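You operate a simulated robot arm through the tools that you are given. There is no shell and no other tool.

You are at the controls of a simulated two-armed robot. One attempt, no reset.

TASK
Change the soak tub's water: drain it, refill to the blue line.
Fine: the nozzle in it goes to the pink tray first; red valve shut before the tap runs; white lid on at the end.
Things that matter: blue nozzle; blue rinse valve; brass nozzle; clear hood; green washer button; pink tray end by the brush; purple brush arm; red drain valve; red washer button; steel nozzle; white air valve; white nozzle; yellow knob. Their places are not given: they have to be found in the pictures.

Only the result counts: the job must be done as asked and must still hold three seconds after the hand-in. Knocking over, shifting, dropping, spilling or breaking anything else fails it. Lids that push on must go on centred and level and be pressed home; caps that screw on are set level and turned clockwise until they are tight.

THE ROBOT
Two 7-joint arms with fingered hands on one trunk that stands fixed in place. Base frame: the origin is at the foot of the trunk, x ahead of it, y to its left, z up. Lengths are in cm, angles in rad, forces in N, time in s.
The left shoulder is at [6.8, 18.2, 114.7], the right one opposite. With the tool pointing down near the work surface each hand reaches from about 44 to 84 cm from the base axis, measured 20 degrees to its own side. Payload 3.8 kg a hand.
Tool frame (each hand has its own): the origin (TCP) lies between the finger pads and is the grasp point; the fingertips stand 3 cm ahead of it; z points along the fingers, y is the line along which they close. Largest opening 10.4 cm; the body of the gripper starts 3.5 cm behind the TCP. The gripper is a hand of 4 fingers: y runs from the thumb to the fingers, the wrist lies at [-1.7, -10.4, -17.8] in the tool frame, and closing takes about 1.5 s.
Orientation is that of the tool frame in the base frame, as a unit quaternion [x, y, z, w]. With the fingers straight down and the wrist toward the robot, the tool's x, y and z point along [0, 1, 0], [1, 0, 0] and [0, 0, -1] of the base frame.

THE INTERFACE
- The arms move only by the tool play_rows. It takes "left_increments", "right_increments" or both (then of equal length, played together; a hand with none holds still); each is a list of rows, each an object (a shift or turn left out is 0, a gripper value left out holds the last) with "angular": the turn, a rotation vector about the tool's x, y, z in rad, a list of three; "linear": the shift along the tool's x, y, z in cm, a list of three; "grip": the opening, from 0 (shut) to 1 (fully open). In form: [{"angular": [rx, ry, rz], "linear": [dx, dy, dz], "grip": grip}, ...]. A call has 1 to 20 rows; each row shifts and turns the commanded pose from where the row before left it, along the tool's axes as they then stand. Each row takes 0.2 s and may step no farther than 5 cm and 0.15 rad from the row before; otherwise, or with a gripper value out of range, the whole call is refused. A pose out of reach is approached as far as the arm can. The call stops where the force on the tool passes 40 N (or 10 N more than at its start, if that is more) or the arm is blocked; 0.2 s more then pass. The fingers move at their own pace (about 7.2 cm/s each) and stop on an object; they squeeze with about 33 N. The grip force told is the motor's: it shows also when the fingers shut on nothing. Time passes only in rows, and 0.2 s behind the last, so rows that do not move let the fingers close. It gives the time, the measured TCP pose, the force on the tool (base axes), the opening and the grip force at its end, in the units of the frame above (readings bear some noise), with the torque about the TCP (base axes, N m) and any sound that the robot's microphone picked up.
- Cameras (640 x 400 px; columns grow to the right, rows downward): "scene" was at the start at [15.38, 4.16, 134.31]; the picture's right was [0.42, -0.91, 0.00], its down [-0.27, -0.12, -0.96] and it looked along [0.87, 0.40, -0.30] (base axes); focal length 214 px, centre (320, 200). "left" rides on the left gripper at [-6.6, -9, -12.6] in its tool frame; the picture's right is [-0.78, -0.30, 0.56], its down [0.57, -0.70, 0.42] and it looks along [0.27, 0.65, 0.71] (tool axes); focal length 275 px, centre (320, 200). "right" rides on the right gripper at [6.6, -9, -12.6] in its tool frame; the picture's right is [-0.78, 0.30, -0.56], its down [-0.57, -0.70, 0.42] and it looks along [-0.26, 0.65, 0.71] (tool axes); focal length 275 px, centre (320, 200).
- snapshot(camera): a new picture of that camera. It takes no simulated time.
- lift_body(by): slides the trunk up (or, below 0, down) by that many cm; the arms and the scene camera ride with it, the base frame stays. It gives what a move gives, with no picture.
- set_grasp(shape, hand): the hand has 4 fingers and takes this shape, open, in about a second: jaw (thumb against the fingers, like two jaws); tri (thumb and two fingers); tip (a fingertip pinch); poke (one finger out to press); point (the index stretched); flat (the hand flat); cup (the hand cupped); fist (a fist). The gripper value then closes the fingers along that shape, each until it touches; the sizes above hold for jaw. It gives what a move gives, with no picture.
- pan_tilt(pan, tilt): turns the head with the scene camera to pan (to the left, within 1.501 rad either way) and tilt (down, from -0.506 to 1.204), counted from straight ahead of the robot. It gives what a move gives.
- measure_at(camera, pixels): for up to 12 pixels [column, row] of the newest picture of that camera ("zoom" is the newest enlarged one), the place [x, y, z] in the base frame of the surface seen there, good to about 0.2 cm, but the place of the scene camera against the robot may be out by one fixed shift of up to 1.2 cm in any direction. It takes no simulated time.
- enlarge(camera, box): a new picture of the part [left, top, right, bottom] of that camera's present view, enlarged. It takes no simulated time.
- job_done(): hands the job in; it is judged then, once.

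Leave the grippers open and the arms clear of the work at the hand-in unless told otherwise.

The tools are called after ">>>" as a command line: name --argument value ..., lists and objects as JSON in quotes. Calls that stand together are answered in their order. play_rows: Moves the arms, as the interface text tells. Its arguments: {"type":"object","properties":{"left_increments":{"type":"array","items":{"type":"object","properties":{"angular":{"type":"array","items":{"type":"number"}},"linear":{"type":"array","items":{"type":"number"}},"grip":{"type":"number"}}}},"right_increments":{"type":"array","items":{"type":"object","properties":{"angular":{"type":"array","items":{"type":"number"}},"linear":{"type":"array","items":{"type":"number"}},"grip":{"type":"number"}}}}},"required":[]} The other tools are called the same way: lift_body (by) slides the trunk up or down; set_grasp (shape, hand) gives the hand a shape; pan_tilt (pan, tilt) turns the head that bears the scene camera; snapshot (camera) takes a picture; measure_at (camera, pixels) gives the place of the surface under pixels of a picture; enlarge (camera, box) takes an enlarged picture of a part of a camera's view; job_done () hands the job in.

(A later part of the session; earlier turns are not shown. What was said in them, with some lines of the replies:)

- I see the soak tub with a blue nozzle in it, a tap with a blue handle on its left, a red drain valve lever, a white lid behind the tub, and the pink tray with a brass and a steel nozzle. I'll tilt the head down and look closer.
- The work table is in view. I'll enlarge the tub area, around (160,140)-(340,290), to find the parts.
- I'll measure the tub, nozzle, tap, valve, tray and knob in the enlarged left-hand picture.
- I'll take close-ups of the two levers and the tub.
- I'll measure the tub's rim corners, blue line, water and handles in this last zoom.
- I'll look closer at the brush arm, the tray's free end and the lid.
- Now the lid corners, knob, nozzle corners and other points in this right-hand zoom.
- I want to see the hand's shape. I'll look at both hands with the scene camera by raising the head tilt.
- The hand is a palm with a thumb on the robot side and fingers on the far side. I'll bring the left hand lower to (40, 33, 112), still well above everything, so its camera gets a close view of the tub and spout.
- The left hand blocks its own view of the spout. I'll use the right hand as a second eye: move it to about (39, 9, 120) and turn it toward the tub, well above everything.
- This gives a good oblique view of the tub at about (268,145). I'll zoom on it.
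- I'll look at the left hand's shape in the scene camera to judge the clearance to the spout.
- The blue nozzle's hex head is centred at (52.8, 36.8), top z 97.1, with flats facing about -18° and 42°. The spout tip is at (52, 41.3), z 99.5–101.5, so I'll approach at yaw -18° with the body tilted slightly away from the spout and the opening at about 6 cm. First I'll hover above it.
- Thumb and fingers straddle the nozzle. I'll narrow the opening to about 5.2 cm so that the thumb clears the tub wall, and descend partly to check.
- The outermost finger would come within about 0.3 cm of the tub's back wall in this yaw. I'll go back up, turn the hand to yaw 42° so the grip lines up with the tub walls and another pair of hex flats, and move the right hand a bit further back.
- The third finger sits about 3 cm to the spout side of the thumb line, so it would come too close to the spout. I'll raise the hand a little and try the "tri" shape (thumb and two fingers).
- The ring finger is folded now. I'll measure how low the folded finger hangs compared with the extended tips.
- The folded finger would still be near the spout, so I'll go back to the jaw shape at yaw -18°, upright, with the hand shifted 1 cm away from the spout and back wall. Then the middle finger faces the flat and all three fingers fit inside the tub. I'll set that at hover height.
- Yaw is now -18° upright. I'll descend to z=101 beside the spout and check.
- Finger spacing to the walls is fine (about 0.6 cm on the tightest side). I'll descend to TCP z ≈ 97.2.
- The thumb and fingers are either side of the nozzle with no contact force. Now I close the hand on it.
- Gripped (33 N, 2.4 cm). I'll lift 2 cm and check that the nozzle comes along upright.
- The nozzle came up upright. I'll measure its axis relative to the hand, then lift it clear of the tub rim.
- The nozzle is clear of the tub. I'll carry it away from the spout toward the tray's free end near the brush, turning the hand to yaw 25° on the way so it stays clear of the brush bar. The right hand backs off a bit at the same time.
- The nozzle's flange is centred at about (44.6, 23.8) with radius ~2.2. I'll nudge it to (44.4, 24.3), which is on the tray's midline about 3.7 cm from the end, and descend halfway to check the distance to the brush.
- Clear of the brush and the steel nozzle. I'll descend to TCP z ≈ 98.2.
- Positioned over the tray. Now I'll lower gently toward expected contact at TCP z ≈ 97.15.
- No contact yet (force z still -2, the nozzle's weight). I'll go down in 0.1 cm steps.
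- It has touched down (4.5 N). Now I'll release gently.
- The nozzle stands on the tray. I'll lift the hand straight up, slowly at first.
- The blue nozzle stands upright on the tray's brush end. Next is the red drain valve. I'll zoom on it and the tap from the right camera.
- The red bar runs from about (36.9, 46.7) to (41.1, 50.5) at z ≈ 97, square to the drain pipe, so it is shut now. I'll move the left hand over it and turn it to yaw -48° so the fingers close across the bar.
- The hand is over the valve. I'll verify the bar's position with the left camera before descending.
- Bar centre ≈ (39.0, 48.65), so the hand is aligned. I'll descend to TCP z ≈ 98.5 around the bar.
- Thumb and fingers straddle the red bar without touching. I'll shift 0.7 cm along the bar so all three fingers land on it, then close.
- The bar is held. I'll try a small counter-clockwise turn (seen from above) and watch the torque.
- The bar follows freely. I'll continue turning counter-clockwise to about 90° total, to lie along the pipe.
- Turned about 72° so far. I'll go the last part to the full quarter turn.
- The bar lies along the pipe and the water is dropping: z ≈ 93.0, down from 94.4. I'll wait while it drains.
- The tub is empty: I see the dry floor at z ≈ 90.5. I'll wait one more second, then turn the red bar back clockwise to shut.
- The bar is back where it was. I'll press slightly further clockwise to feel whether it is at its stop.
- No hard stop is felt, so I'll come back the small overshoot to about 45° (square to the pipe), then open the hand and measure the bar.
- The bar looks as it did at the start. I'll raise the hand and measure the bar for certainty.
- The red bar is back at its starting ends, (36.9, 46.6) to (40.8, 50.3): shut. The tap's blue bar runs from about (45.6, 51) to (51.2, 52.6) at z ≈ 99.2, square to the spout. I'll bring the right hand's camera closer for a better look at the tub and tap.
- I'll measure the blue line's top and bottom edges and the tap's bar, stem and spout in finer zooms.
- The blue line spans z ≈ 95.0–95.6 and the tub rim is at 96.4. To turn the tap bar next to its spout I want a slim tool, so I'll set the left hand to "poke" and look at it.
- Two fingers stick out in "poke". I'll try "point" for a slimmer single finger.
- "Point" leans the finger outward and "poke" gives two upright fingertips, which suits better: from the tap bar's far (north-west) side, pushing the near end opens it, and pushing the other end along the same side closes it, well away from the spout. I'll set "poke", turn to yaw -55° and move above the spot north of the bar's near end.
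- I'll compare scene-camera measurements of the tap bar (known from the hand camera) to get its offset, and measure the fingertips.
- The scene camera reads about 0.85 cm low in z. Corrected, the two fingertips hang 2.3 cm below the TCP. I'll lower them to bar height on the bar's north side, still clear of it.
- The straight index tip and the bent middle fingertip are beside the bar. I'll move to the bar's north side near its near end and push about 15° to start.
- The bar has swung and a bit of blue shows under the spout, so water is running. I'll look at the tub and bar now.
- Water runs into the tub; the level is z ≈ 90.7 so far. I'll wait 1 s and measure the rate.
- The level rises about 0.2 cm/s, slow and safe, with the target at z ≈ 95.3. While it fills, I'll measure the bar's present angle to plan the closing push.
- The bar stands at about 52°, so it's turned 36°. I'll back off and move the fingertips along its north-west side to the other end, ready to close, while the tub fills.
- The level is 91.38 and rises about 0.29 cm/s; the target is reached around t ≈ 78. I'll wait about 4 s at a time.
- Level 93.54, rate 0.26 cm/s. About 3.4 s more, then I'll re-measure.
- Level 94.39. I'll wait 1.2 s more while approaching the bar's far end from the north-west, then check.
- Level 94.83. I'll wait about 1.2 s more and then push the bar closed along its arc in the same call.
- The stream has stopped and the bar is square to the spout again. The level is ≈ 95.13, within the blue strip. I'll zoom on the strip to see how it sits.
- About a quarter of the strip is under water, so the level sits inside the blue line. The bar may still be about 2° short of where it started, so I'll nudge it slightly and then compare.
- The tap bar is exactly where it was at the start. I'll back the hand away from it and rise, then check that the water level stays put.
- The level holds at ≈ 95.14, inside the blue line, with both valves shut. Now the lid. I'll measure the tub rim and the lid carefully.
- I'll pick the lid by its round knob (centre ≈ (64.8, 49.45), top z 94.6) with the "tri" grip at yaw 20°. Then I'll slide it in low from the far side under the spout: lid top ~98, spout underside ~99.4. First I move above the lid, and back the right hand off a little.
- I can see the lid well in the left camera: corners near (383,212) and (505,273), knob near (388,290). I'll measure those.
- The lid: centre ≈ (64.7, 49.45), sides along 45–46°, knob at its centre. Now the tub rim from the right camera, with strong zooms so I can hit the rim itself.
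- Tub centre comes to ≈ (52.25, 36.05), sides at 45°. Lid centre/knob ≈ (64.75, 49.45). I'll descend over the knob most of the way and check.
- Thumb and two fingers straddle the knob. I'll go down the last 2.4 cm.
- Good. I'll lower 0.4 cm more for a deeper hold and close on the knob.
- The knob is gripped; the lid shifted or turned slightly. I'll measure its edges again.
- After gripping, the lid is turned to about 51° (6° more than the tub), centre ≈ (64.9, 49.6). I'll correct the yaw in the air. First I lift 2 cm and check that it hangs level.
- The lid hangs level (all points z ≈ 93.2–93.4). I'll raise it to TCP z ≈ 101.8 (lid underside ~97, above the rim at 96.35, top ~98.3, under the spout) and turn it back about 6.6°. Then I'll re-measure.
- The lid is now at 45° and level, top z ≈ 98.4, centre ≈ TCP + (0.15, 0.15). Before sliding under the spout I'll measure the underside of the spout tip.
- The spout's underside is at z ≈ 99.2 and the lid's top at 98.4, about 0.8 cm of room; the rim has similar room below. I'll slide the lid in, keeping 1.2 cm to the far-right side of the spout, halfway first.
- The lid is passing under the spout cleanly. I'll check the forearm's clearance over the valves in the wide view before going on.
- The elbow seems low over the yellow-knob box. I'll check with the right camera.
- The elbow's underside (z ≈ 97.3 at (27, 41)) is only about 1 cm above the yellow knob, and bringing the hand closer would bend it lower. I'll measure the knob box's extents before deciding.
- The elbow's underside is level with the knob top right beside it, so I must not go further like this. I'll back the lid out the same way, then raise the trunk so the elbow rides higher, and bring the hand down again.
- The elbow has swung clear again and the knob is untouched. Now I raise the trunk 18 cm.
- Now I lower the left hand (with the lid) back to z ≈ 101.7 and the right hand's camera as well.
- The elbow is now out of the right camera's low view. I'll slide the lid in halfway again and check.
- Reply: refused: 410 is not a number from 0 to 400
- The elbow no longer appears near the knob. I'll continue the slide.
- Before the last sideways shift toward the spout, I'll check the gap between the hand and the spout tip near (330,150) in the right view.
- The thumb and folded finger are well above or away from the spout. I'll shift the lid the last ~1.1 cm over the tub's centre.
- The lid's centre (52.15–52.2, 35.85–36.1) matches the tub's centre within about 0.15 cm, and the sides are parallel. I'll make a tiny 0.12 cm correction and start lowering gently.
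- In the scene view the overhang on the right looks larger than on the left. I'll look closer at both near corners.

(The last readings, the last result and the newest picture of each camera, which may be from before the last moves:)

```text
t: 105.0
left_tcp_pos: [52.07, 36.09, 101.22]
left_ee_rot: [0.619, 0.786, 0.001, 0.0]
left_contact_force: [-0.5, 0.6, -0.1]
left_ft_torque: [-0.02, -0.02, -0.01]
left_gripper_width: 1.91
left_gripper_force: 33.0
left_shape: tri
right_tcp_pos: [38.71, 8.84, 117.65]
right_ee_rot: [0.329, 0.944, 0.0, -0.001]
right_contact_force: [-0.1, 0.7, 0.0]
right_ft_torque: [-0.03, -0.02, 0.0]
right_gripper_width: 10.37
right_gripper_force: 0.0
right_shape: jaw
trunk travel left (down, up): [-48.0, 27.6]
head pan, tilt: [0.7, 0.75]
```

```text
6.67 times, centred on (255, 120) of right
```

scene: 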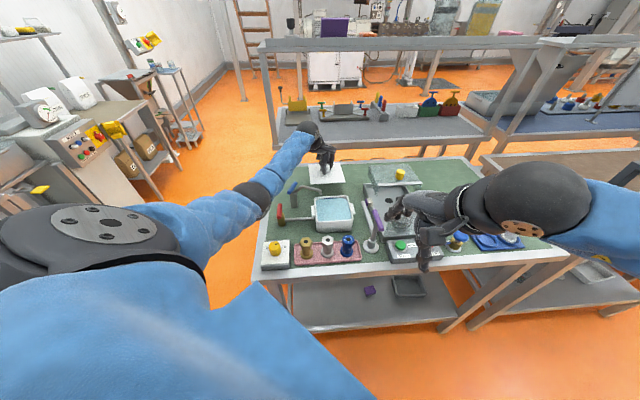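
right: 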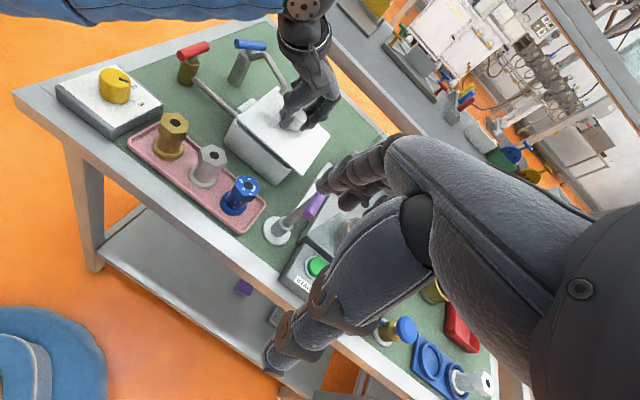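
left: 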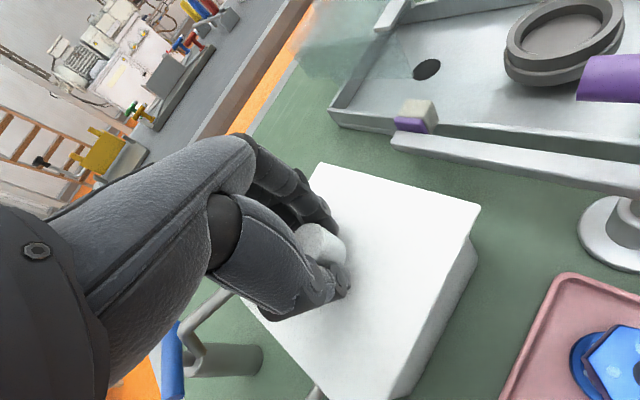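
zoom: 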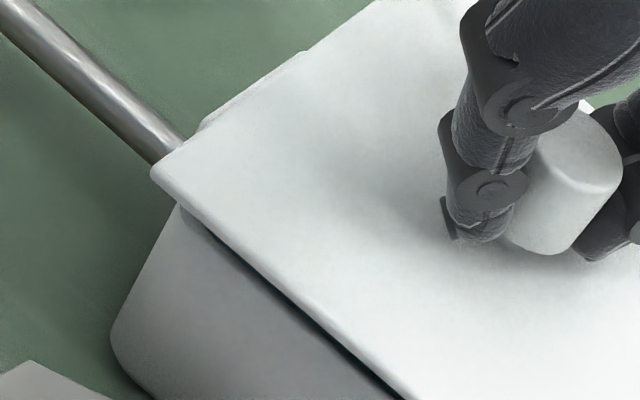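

>>> enlarge --camera "scene" --box '[295, 180, 375, 240]'

>>> measure_at --camera "zoom" --pixels '[[163, 245], [155, 200], [148, 150], [145, 110], [487, 222], [470, 160], [455, 110], [440, 60], [250, 245], [330, 238], [400, 232], [320, 20]]'

```text
6.67 times, centred on (335, 210) of scene
```

zoom: 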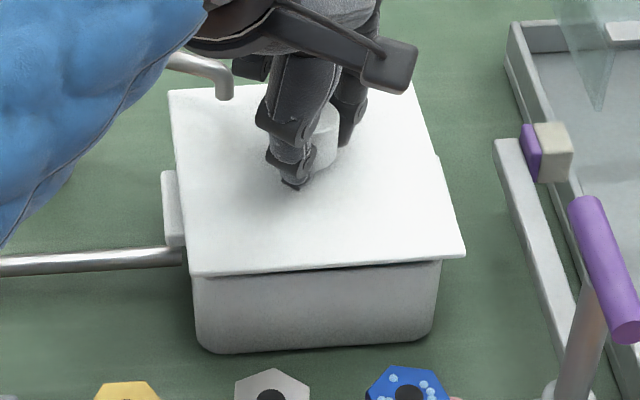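

```text
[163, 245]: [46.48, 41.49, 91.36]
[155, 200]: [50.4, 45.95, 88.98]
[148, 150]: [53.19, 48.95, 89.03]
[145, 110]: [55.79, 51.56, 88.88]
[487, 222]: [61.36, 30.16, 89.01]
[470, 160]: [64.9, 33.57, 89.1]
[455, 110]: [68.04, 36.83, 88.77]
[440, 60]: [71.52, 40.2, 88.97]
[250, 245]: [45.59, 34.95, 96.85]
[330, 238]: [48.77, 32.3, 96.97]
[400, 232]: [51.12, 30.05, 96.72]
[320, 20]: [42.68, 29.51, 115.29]
```

>>> measure_at --camera "zoom" --pixels '[[196, 268], [188, 230], [183, 190], [178, 150], [174, 110], [460, 250], [450, 215], [440, 185], [430, 150], [422, 120], [172, 210], [438, 162]]'

>>> measure_at --camera "zoom" --pixels '[[200, 310], [210, 330], [430, 300], [425, 320], [300, 310], [172, 180], [170, 235], [180, 240], [437, 275], [196, 285], [240, 271], [400, 260]]'

```text
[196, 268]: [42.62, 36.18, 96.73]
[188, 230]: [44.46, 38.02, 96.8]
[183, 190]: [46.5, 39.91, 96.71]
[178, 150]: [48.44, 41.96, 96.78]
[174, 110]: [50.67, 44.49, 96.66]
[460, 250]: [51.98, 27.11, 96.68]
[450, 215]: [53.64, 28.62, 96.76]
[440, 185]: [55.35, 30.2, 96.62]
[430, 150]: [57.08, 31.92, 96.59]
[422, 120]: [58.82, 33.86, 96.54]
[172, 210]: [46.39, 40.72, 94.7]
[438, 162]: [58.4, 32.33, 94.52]
```

```text
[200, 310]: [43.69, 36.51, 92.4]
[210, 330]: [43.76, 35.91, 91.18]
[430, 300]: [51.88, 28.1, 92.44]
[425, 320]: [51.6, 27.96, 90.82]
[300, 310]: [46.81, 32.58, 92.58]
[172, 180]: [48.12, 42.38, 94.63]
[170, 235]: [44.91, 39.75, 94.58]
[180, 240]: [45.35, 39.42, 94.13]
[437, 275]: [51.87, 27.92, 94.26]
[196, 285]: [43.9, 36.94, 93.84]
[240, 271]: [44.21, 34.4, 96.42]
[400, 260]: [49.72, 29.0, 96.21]
```

By measurement the lid is centred: across, lid edges -4.55/-17.70 against handles -3.7/-18.4, and lengthwise within 0.15 cm. The lopsided look is just the viewing angle. I'll lower in small steps and watch the force.

>>> play_rows --left_increments '[{"linear": [0, 0, 0.15]}, {"linear": [0, 0, 0.15]}, {}]'

```text
t: 105.8
left_tcp_pos: [52.26, 36.01, 100.89]
left_ee_rot: [0.619, 0.785, 0.001, -0.001]
left_contact_force: [-0.7, 0.4, -2.0]
left_ft_torque: [0.01, 0.03, 0.0]
left_gripper_width: 1.9
left_gripper_force: 32.9
left_shape: tri
right_tcp_pos: [38.86, 8.75, 117.76]
right_ee_rot: [0.329, 0.944, 0.0, -0.001]
right_contact_force: [-0.6, 0.3, 0.4]
right_ft_torque: [-0.04, -0.02, 0.01]
right_gripper_width: 10.36
right_gripper_force: 0.0
right_shape: jaw
trunk travel left (down, up): [-48.0, 27.6]
head pan, tilt: [0.7, 0.75]
```

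>>> play_rows --left_increments '[{"linear": [0, 0, 0.15]}, {"linear": [0, 0, 0.15]}, {}]'

>>> enlarge --camera "right" --box '[215, 60, 335, 180]'

```text
t: 106.6
left_tcp_pos: [52.11, 36.11, 100.61]
left_ee_rot: [0.619, 0.785, 0.0, 0.0]
left_contact_force: [0.6, 0.4, -1.4]
left_ft_torque: [0.03, 0.02, 0.02]
left_gripper_width: 1.92
left_gripper_force: 33.7
left_shape: tri
right_tcp_pos: [38.75, 8.94, 117.81]
right_ee_rot: [0.329, 0.944, 0.0, 0.0]
right_contact_force: [0.3, -0.1, 0.0]
right_ft_torque: [-0.02, -0.01, 0.0]
right_gripper_width: 10.41
right_gripper_force: 0.0
right_shape: jaw
trunk travel left (down, up): [-48.0, 27.6]
head pan, tilt: [0.7, 0.75]
```

```text
3.33 times, centred on (275, 120) of right
```

zoom: 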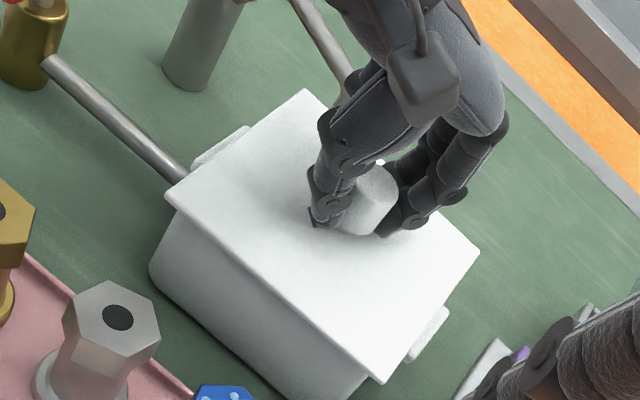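

>>> play_rows --left_increments '[{"linear": [0, 0, 0.12]}, {"linear": [0, 0, 0.12]}, {}]'

```text
t: 107.4
left_tcp_pos: [52.2, 35.97, 100.27]
left_ee_rot: [0.618, 0.786, 0.001, -0.001]
left_contact_force: [-0.4, 0.2, -0.9]
left_ft_torque: [-0.01, 0.0, 0.0]
left_gripper_width: 1.95
left_gripper_force: 32.7
left_shape: tri
right_tcp_pos: [38.8, 8.76, 117.7]
right_ee_rot: [0.329, 0.944, 0.0, 0.0]
right_contact_force: [0.0, 0.4, 0.7]
right_ft_torque: [-0.01, -0.02, -0.01]
right_gripper_width: 10.38
right_gripper_force: 0.0
right_shape: jaw
trunk travel left (down, up): [-48.0, 27.6]
head pan, tilt: [0.7, 0.75]
```

>>> play_rows --left_increments '[{"linear": [0, 0, 0.1]}, {"linear": [0, 0, 0.1]}, {}]'

>>> enlarge --camera "right" --box '[215, 60, 335, 180]'

>>> measure_at --camera "zoom" --pixels '[[180, 195], [250, 260], [330, 330], [380, 370], [440, 300], [470, 255], [300, 100], [240, 140], [250, 200]]'

```text
t: 108.2
left_tcp_pos: [52.29, 36.02, 100.17]
left_ee_rot: [0.619, 0.785, 0.001, 0.0]
left_contact_force: [-1.0, 0.4, 4.8]
left_ft_torque: [0.01, -0.01, 0.0]
left_gripper_width: 1.92
left_gripper_force: 32.7
left_shape: tri
right_tcp_pos: [38.73, 8.7, 117.62]
right_ee_rot: [0.329, 0.944, 0.0, 0.0]
right_contact_force: [-1.2, 0.6, 0.6]
right_ft_torque: [-0.01, 0.02, -0.02]
right_gripper_width: 10.35
right_gripper_force: 0.2
right_shape: jaw
trunk travel left (down, up): [-48.0, 27.6]
head pan, tilt: [0.7, 0.75]
```

```text
3.33 times, centred on (275, 120) of right
```

zoom: 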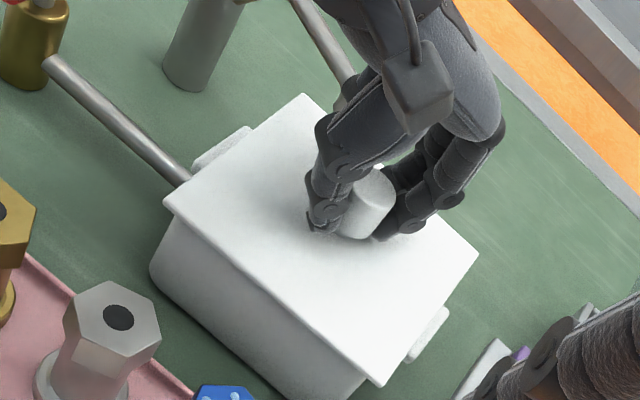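

```text
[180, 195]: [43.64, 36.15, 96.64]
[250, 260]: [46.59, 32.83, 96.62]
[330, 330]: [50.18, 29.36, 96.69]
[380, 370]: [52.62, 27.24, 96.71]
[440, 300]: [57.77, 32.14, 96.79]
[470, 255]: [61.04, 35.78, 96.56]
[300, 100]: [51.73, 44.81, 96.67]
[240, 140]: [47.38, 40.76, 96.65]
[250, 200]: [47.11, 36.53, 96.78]
```

Contact: +5 N at TCP z ≈ 100.15, lid top z ≈ 96.65 all round and level. Now I press it home.

>>> play_rows --left_increments '[{"linear": [0, 0, 0.1]}, {"linear": [0, 0, 0.1]}, {}]'

```text
t: 109.0
left_tcp_pos: [52.21, 35.96, 100.17]
left_ee_rot: [0.619, 0.785, 0.002, 0.002]
left_contact_force: [0.4, -0.1, 13.0]
left_ft_torque: [0.01, -0.09, -0.06]
left_gripper_width: 1.99
left_gripper_force: 33.2
left_shape: tri
right_tcp_pos: [38.67, 8.74, 117.76]
right_ee_rot: [0.329, 0.944, 0.001, 0.0]
right_contact_force: [-0.9, -0.1, 0.3]
right_ft_torque: [-0.01, 0.0, 0.02]
right_gripper_width: 10.39
right_gripper_force: 0.1
right_shape: jaw
trunk travel left (down, up): [-48.0, 27.6]
head pan, tilt: [0.7, 0.75]
```

>>> play_rows --left_increments '[{"linear": [0, 0, 0.15]}, {"linear": [0, 0, 0.15]}, {}, {}]'

>>> enlarge --camera "right" --box '[215, 60, 335, 180]'

>>> measure_at --camera "zoom" --pixels '[[180, 195], [250, 260], [330, 330], [380, 370], [440, 300], [470, 255], [300, 100], [240, 140], [250, 200]]'

```text
t: 110.0
left_tcp_pos: [52.15, 35.96, 100.07]
left_ee_rot: [0.619, 0.785, 0.004, 0.003]
left_contact_force: [0.4, 4.1, 30.3]
left_ft_torque: [0.05, -0.02, -0.02]
left_gripper_width: 2.09
left_gripper_force: 33.3
left_shape: tri
right_tcp_pos: [38.55, 8.78, 117.8]
right_ee_rot: [0.329, 0.944, 0.001, 0.001]
right_contact_force: [0.1, 0.0, -1.2]
right_ft_torque: [-0.03, -0.03, -0.01]
right_gripper_width: 10.39
right_gripper_force: 0.0
right_shape: jaw
trunk travel left (down, up): [-48.0, 27.6]
head pan, tilt: [0.7, 0.75]
```

```text
3.33 times, centred on (275, 120) of right
```

zoom: 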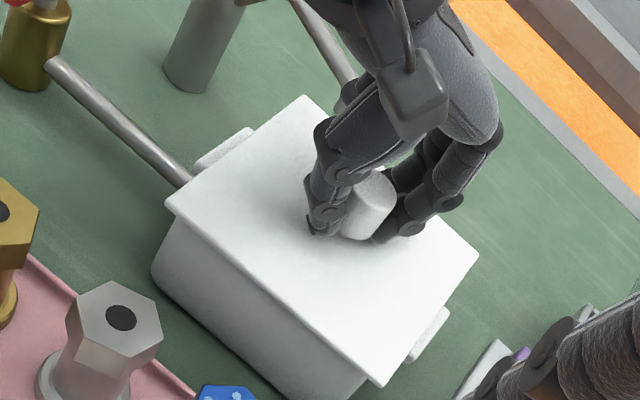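

```text
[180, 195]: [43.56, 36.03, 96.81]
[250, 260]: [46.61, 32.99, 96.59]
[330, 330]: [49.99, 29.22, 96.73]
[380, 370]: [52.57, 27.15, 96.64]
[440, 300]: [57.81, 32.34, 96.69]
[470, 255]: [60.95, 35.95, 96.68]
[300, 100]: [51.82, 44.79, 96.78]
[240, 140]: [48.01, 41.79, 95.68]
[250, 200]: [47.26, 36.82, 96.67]
```

Pressed with 30 N; the lid stays level at z ≈ 96.7. I'll look at the seam between lid and tub.

>>> enlarge --camera "right" --box '[240, 100, 300, 180]'

>>> enlarge --camera "scene" --box '[295, 180, 375, 240]'

```text
5.00 times, centred on (270, 140) of right
```

zoom: 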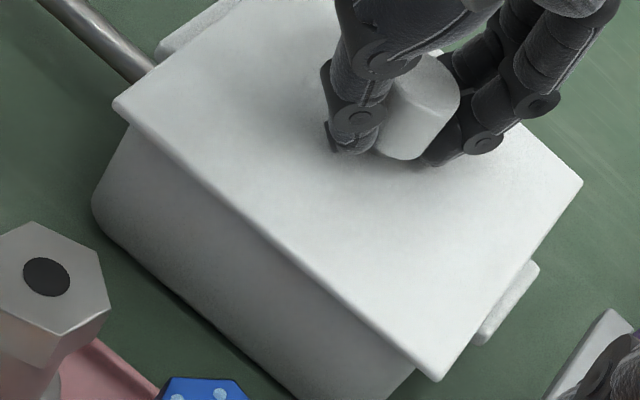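

```text
6.67 times, centred on (335, 210) of scene
```

zoom: 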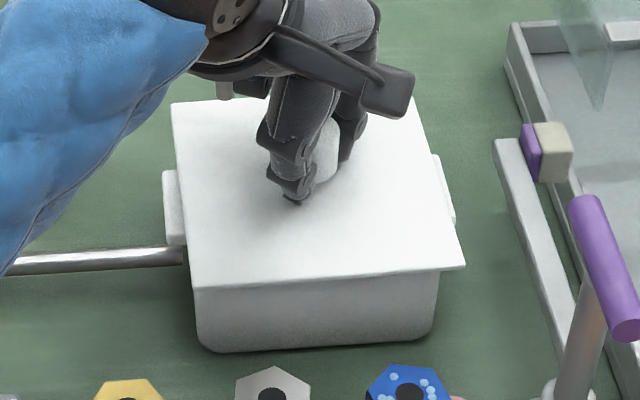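

The lid plate sits flush on the rim with no dark gap, and after allowing for the oblique view it is centred. I'll relax the press, then open the fingers gently.

>>> play_rows --left_increments '[{"linear": [0, 0, -0.25]}, {"linear": [0, 0, -0.2]}, {}]'

```text
t: 110.8
left_tcp_pos: [52.08, 35.94, 100.16]
left_ee_rot: [0.619, 0.785, -0.001, 0.0]
left_contact_force: [5.5, 3.8, 16.3]
left_ft_torque: [0.08, -0.2, 0.0]
left_gripper_width: 2.08
left_gripper_force: 33.1
left_shape: tri
right_tcp_pos: [38.8, 8.67, 117.84]
right_ee_rot: [0.329, 0.944, 0.001, 0.0]
right_contact_force: [0.9, 0.5, 0.5]
right_ft_torque: [0.01, 0.01, -0.02]
right_gripper_width: 10.34
right_gripper_force: 0.0
right_shape: jaw
trunk travel left (down, up): [-48.0, 27.6]
head pan, tilt: [0.7, 0.75]
```

>>> play_rows --left_increments '[{"linear": [0, 0, -0.12]}, {}]'

```text
t: 111.4
left_tcp_pos: [52.1, 35.95, 100.2]
left_ee_rot: [0.619, 0.785, -0.001, -0.001]
left_contact_force: [3.4, 0.9, 9.1]
left_ft_torque: [0.05, -0.16, -0.02]
left_gripper_width: 2.1
left_gripper_force: 33.1
left_shape: tri
right_tcp_pos: [38.75, 8.79, 117.68]
right_ee_rot: [0.329, 0.944, 0.0, 0.0]
right_contact_force: [-0.1, 0.3, -0.3]
right_ft_torque: [-0.03, 0.03, 0.0]
right_gripper_width: 10.38
right_gripper_force: 0.1
right_shape: jaw
trunk travel left (down, up): [-48.0, 27.6]
head pan, tilt: [0.7, 0.75]
```

With a light 9 N still holding it down, I open the fingers slowly.

>>> play_rows --left_increments '[{"grip": 0.25}, {}, {}, {"grip": 0.35}, {}, {"grip": 0.5}, {}, {}]'

>>> enlarge --camera "right" --box '[215, 60, 335, 180]'

>>> snapshot --camera "left"

```text
t: 113.2
left_tcp_pos: [52.02, 35.85, 100.34]
left_ee_rot: [0.62, 0.785, 0.001, 0.0]
left_contact_force: [0.0, 0.1, 0.9]
left_ft_torque: [0.02, 0.01, 0.0]
left_gripper_width: 5.14
left_gripper_force: 0.0
left_shape: tri
right_tcp_pos: [38.72, 8.77, 117.87]
right_ee_rot: [0.329, 0.944, 0.0, -0.001]
right_contact_force: [-0.6, -0.2, -0.1]
right_ft_torque: [-0.01, -0.03, 0.01]
right_gripper_width: 10.39
right_gripper_force: 0.0
right_shape: jaw
trunk travel left (down, up): [-48.0, 27.6]
head pan, tilt: [0.7, 0.75]
```

```text
3.33 times, centred on (275, 120) of right
```

zoom: 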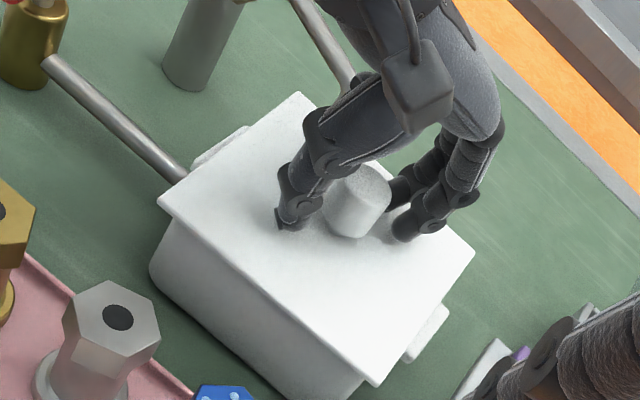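

```text
taken
```

left: 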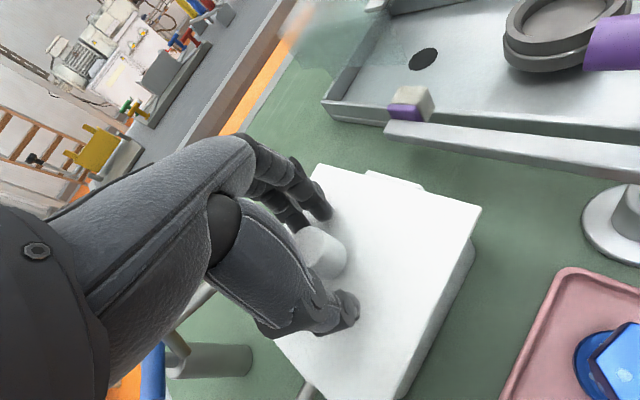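

The lid seems to have shifted slightly when the fingers opened. I'll raise the hand off and measure the lid against the tub.

>>> play_rows --left_increments '[{"linear": [0, 0, -0.5]}, {"linear": [0, 0, -1]}, {"linear": [0, 0, -1.5]}, {"linear": [0, 0, -2]}, {"linear": [0, 0, -3]}, {"linear": [0, 0, -3]}]'

>>> snapshot --camera "left"

>>> enlarge --camera "scene" --box '[295, 180, 375, 240]'

>>> enlarge --camera "right" --box '[215, 60, 335, 180]'

>>> measure_at --camera "zoom" --pixels '[[164, 202], [200, 234], [250, 280], [300, 325], [345, 362], [374, 382], [400, 348], [430, 308], [455, 275], [470, 252], [299, 97], [270, 115]]'

```text
t: 114.6
left_tcp_pos: [52.03, 35.98, 111.34]
left_ee_rot: [0.619, 0.785, 0.0, 0.0]
left_contact_force: [1.2, -0.1, -0.5]
left_ft_torque: [-0.02, -0.05, -0.02]
left_gripper_width: 5.13
left_gripper_force: 0.0
left_shape: tri
right_tcp_pos: [38.91, 8.78, 117.78]
right_ee_rot: [0.329, 0.944, 0.0, -0.001]
right_contact_force: [0.3, -0.1, -0.3]
right_ft_torque: [0.02, 0.04, 0.02]
right_gripper_width: 10.37
right_gripper_force: 0.1
right_shape: jaw
trunk travel left (down, up): [-48.0, 27.6]
head pan, tilt: [0.7, 0.75]
```

```text
taken
```

left: 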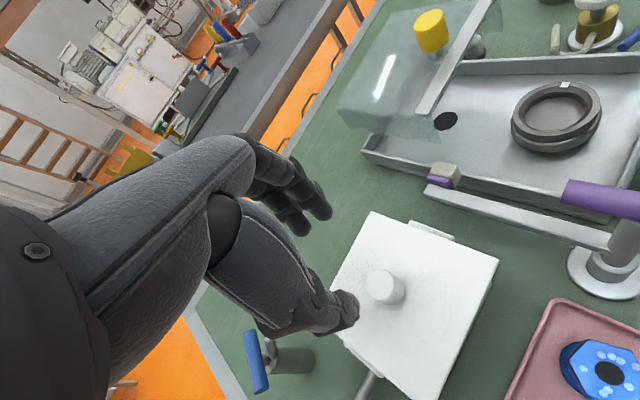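

```text
6.67 times, centred on (335, 210) of scene
```

zoom: 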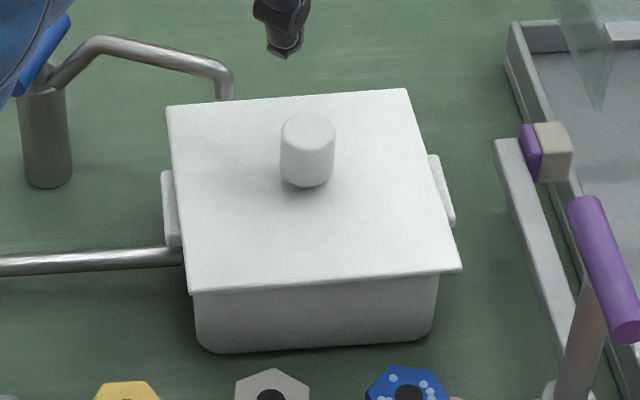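

```text
3.33 times, centred on (275, 120) of right
```

zoom: 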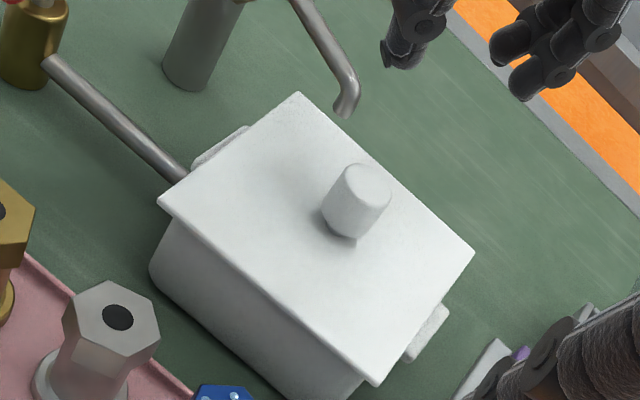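

```text
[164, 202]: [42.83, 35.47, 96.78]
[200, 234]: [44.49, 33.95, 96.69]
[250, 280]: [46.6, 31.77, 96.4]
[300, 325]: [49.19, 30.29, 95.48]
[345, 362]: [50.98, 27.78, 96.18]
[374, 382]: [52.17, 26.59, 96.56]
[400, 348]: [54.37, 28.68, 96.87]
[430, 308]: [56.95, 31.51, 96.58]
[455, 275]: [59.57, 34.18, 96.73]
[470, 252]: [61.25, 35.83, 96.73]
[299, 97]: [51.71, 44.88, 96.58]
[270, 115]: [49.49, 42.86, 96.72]
```

The lid is level but now sits about 0.3 cm toward the near (south-west) side. To judge it, I'll measure the tub's handles, which are symmetric about its centre, in the same view.

>>> enlarge --camera "right" --box '[260, 85, 300, 125]'

>>> enlarge --camera "right" --box '[325, 140, 365, 180]'

>>> enlarge --camera "left" --box '[300, 190, 520, 400]'

```text
10.00 times, centred on (280, 105) of right
```

zoom: 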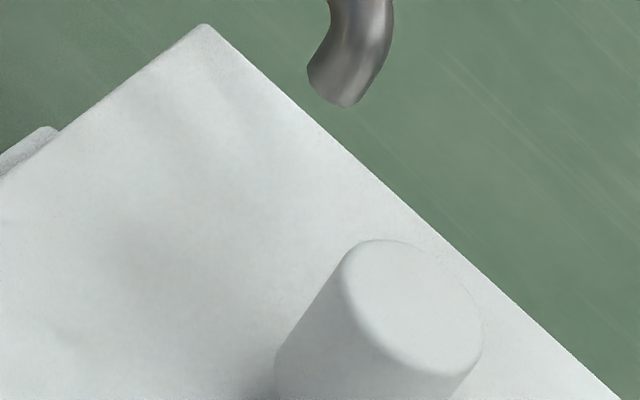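

```text
10.00 times, centred on (345, 160) of right
```

zoom: 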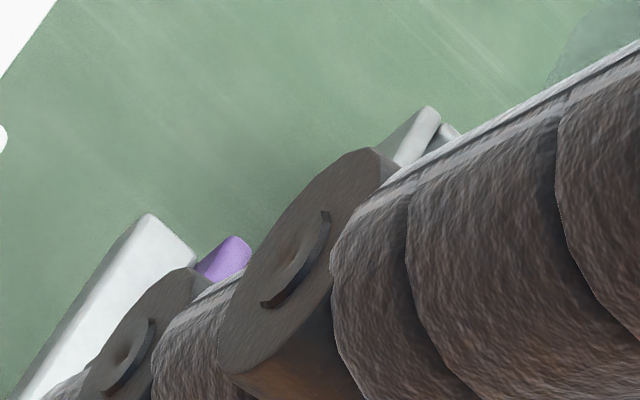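

```text
1.90 times, centred on (410, 295) of left
```

zoom: 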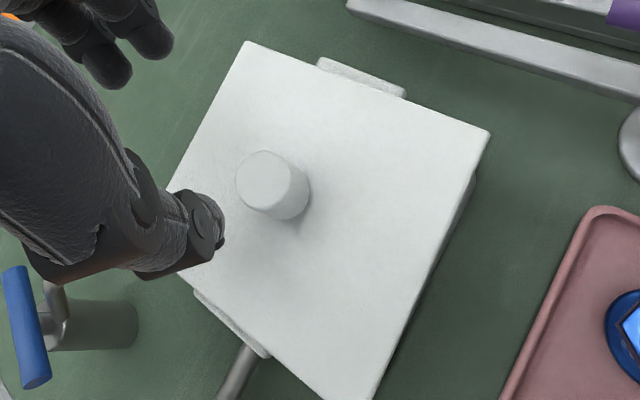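

>>> measure_at --camera "zoom" --pixels '[[322, 63], [360, 78], [400, 94], [200, 297], [232, 325], [264, 352], [250, 48], [482, 136], [450, 205], [400, 310], [365, 385], [300, 385]]'

>>> measure_at --camera "zoom" --pixels '[[300, 66], [350, 86], [420, 113], [465, 175], [430, 245], [380, 350], [215, 100], [190, 145], [220, 305], [260, 340], [266, 185], [255, 170]]'

```text
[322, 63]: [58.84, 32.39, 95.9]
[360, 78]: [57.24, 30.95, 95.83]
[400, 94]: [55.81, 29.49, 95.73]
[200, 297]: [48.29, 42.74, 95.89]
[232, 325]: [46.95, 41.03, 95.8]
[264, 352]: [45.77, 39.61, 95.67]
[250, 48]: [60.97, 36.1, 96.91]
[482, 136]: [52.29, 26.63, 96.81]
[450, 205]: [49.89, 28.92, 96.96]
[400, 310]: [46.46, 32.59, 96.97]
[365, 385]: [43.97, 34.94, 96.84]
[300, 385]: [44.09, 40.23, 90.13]
```

```text
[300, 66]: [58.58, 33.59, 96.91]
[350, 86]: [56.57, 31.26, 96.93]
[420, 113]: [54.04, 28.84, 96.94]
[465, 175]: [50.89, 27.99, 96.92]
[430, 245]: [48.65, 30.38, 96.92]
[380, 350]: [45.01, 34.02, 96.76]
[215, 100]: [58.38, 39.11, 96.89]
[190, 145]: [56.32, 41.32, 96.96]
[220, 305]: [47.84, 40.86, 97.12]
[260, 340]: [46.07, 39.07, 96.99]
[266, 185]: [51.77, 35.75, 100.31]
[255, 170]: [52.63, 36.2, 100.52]
```

By the left camera the lid is centred on the handles: lengthwise 62.41 vs 62.39, across -11.38 vs -11.40. I'll cross-check the same way with the right camera.

>>> enlarge --camera "right" --box '[215, 60, 335, 180]'

>>> measure_at --camera "zoom" --pixels '[[197, 165], [205, 160], [225, 146], [243, 132], [247, 128], [412, 358], [425, 342], [440, 320], [446, 310], [408, 362], [355, 140], [420, 200]]'

>>> measure_at --camera "zoom" --pixels '[[330, 125], [380, 168], [440, 220], [465, 242], [300, 100], [360, 150], [365, 195], [355, 180], [380, 200], [350, 235], [200, 230], [300, 318]]'

```text
3.33 times, centred on (275, 120) of right
```

zoom: 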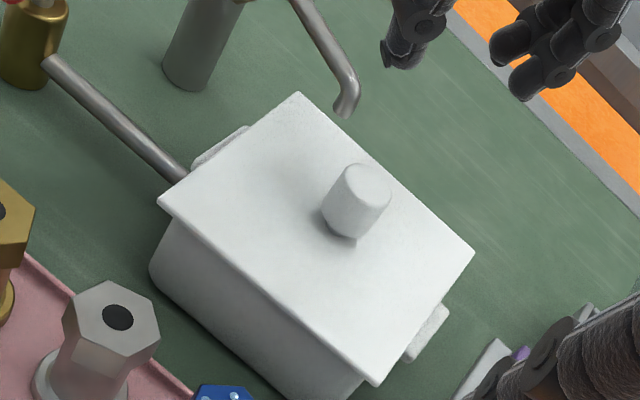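

```text
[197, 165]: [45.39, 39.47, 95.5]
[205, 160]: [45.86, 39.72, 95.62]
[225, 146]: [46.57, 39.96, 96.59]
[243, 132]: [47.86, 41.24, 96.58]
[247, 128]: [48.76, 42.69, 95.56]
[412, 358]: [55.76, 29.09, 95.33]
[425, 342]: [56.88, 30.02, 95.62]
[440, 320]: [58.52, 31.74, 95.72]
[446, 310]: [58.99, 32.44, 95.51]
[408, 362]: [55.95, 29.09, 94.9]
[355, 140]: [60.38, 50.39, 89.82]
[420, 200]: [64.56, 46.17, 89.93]
```

```text
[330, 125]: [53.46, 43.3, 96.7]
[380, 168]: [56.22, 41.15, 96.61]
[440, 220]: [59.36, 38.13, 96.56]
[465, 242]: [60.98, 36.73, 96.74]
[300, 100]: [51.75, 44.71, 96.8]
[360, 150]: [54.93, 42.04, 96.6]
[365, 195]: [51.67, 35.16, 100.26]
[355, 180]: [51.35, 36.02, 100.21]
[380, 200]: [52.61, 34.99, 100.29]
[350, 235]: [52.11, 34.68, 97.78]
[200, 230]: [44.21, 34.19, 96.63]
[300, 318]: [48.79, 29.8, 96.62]
```

Both cameras put the lid within about 0.2 cm of the tub's centre, level (z 96.6–96.9 all round) and down on the rim. I'll raise both hands well clear and open them fully.

>>> play_rows --left_increments '[{"linear": [0, 0, -3.5]}, {"linear": [0, 0, -3.5]}, {"linear": [0, 0, -3.5]}, {"linear": [0, 0, -3.5]}, {"linear": [0, 0, -3]}, {"grip": 1.0}, {}, {}]' --right_increments '[{"linear": [0, 0, -2]}, {"linear": [0, 0, -2]}, {"linear": [0, 0, -2]}, {"linear": [0, 0, -2]}, {}, {}, {}, {}]'

>>> set_grasp --shape "jaw" --hand "left"

>>> snapshot --camera "right"

>>> snapshot --camera "left"

>>> snapshot --camera "scene"

>>> enlarge --camera "scene" --box '[255, 160, 415, 280]'

```text
t: 116.4
left_tcp_pos: [52.06, 35.95, 128.21]
left_ee_rot: [0.62, 0.785, -0.001, 0.0]
left_contact_force: [0.1, 0.5, -0.8]
left_ft_torque: [-0.02, -0.01, -0.03]
left_gripper_width: 10.33
left_gripper_force: 0.1
left_shape: tri
right_tcp_pos: [38.68, 8.76, 125.6]
right_ee_rot: [0.329, 0.944, 0.0, -0.001]
right_contact_force: [0.4, 0.5, -0.1]
right_ft_torque: [-0.01, 0.0, 0.02]
right_gripper_width: 10.39
right_gripper_force: 0.0
right_shape: jaw
trunk travel left (down, up): [-48.0, 27.6]
head pan, tilt: [0.7, 0.75]
```

```text
t: 117.3
left_tcp_pos: [52.18, 35.92, 128.23]
left_ee_rot: [0.619, 0.785, -0.001, 0.0]
left_contact_force: [-0.1, 0.0, -0.5]
left_ft_torque: [-0.04, -0.01, 0.0]
left_gripper_width: 10.37
left_gripper_force: 0.1
left_shape: jaw
right_tcp_pos: [38.76, 8.6, 125.73]
right_ee_rot: [0.329, 0.944, 0.001, -0.001]
right_contact_force: [-0.2, -0.2, 0.7]
right_ft_torque: [0.02, -0.01, 0.0]
right_gripper_width: 10.37
right_gripper_force: 0.1
right_shape: jaw
trunk travel left (down, up): [-48.0, 27.6]
head pan, tilt: [0.7, 0.75]
```

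```text
taken
```

right: 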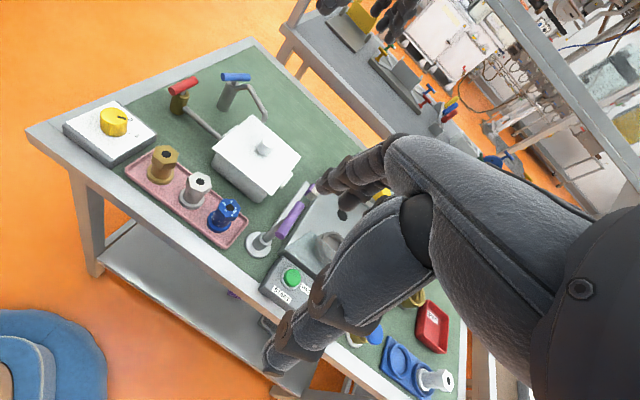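

```text
taken
```

left: 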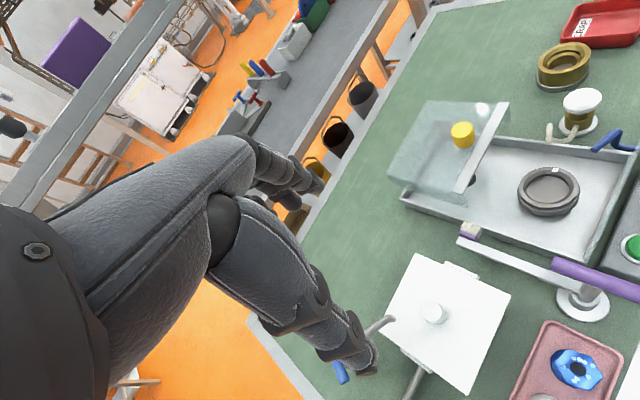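

```text
taken
```

scene: 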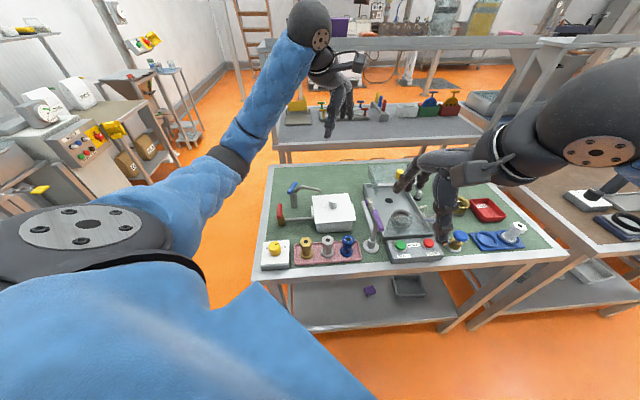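

```text
3.33 times, centred on (335, 220) of scene
```

zoom: 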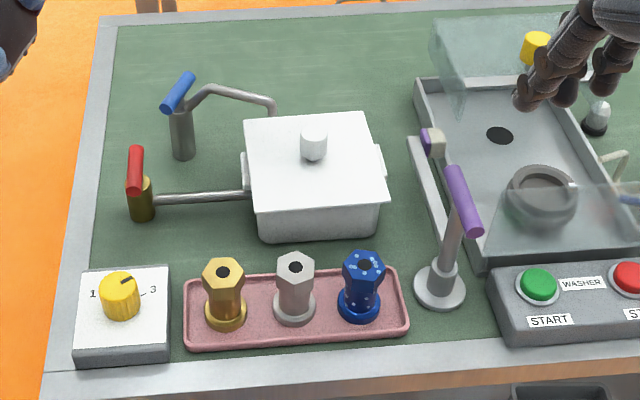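

Everything looks in order. One last close look at the lid's seat, the nozzle on the tray and the two valve bars.

>>> enlarge --camera "right" --box '[195, 100, 315, 210]'

>>> enlarge --camera "left" --box '[330, 230, 560, 400]'

>>> measure_at --camera "zoom" --pixels '[[240, 75], [490, 165], [390, 390], [300, 150], [380, 200], [350, 300], [285, 160], [420, 280]]'

```text
3.64 times, centred on (255, 155) of right
```

zoom: 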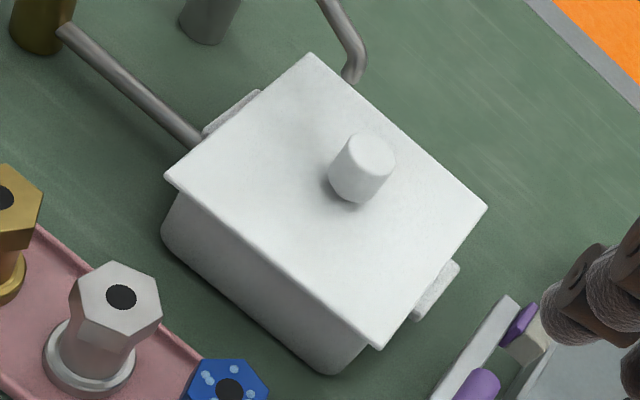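

```text
2.35 times, centred on (445, 315) of left
```

zoom: 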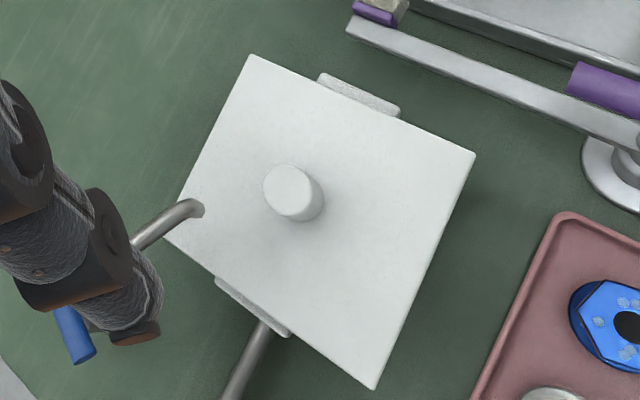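

```text
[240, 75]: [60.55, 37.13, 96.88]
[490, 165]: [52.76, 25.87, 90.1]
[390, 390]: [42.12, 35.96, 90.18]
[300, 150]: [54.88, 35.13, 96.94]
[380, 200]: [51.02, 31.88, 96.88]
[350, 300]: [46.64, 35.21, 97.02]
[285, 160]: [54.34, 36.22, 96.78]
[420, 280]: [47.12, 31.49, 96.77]
```

The lid is centred, level and flush on the rim, and both valve bars are at their shut positions. The blue nozzle stands on the tray's brush end, and nothing else has moved. Both hands are open and well above the work, so I hand the job in.

>>> job_done

```text
The job is handed in.
```

I handed in the job with all the steps done in the order you asked. The hand-in returned no verdict, so the results below are from my own camera measurements.

- **Nozzle:** the blue nozzle went to the pink tray first. It stands upright at the end by the brush.
- **Drain:** I opened the red valve until the tub was empty. I closed it again before the tap ran; its bar is back where it started.
- **Refill:** the water is at z ≈ 95.15 cm, inside the blue line, which spans about 95.0 to 95.6. That is about 0.15 cm below the line's middle. The tap bar is back at its starting position, and the level held steady before the lid went on.
- **Lid:** the white lid is on, level and flush with the rim, within about 0.2 cm of the tub's centre. I pressed it down with about 30 N. It shifted roughly 0.3 cm when I let go, and the centring figure was measured after that.

While sliding the lid in, my left elbow came within about 1 cm of the yellow knob. I backed out and raised the trunk 18 cm before going on. The knob still points where it did at the start, and I saw nothing else shifted or spilled. Both hands are open and well above the work, and I left the trunk raised.
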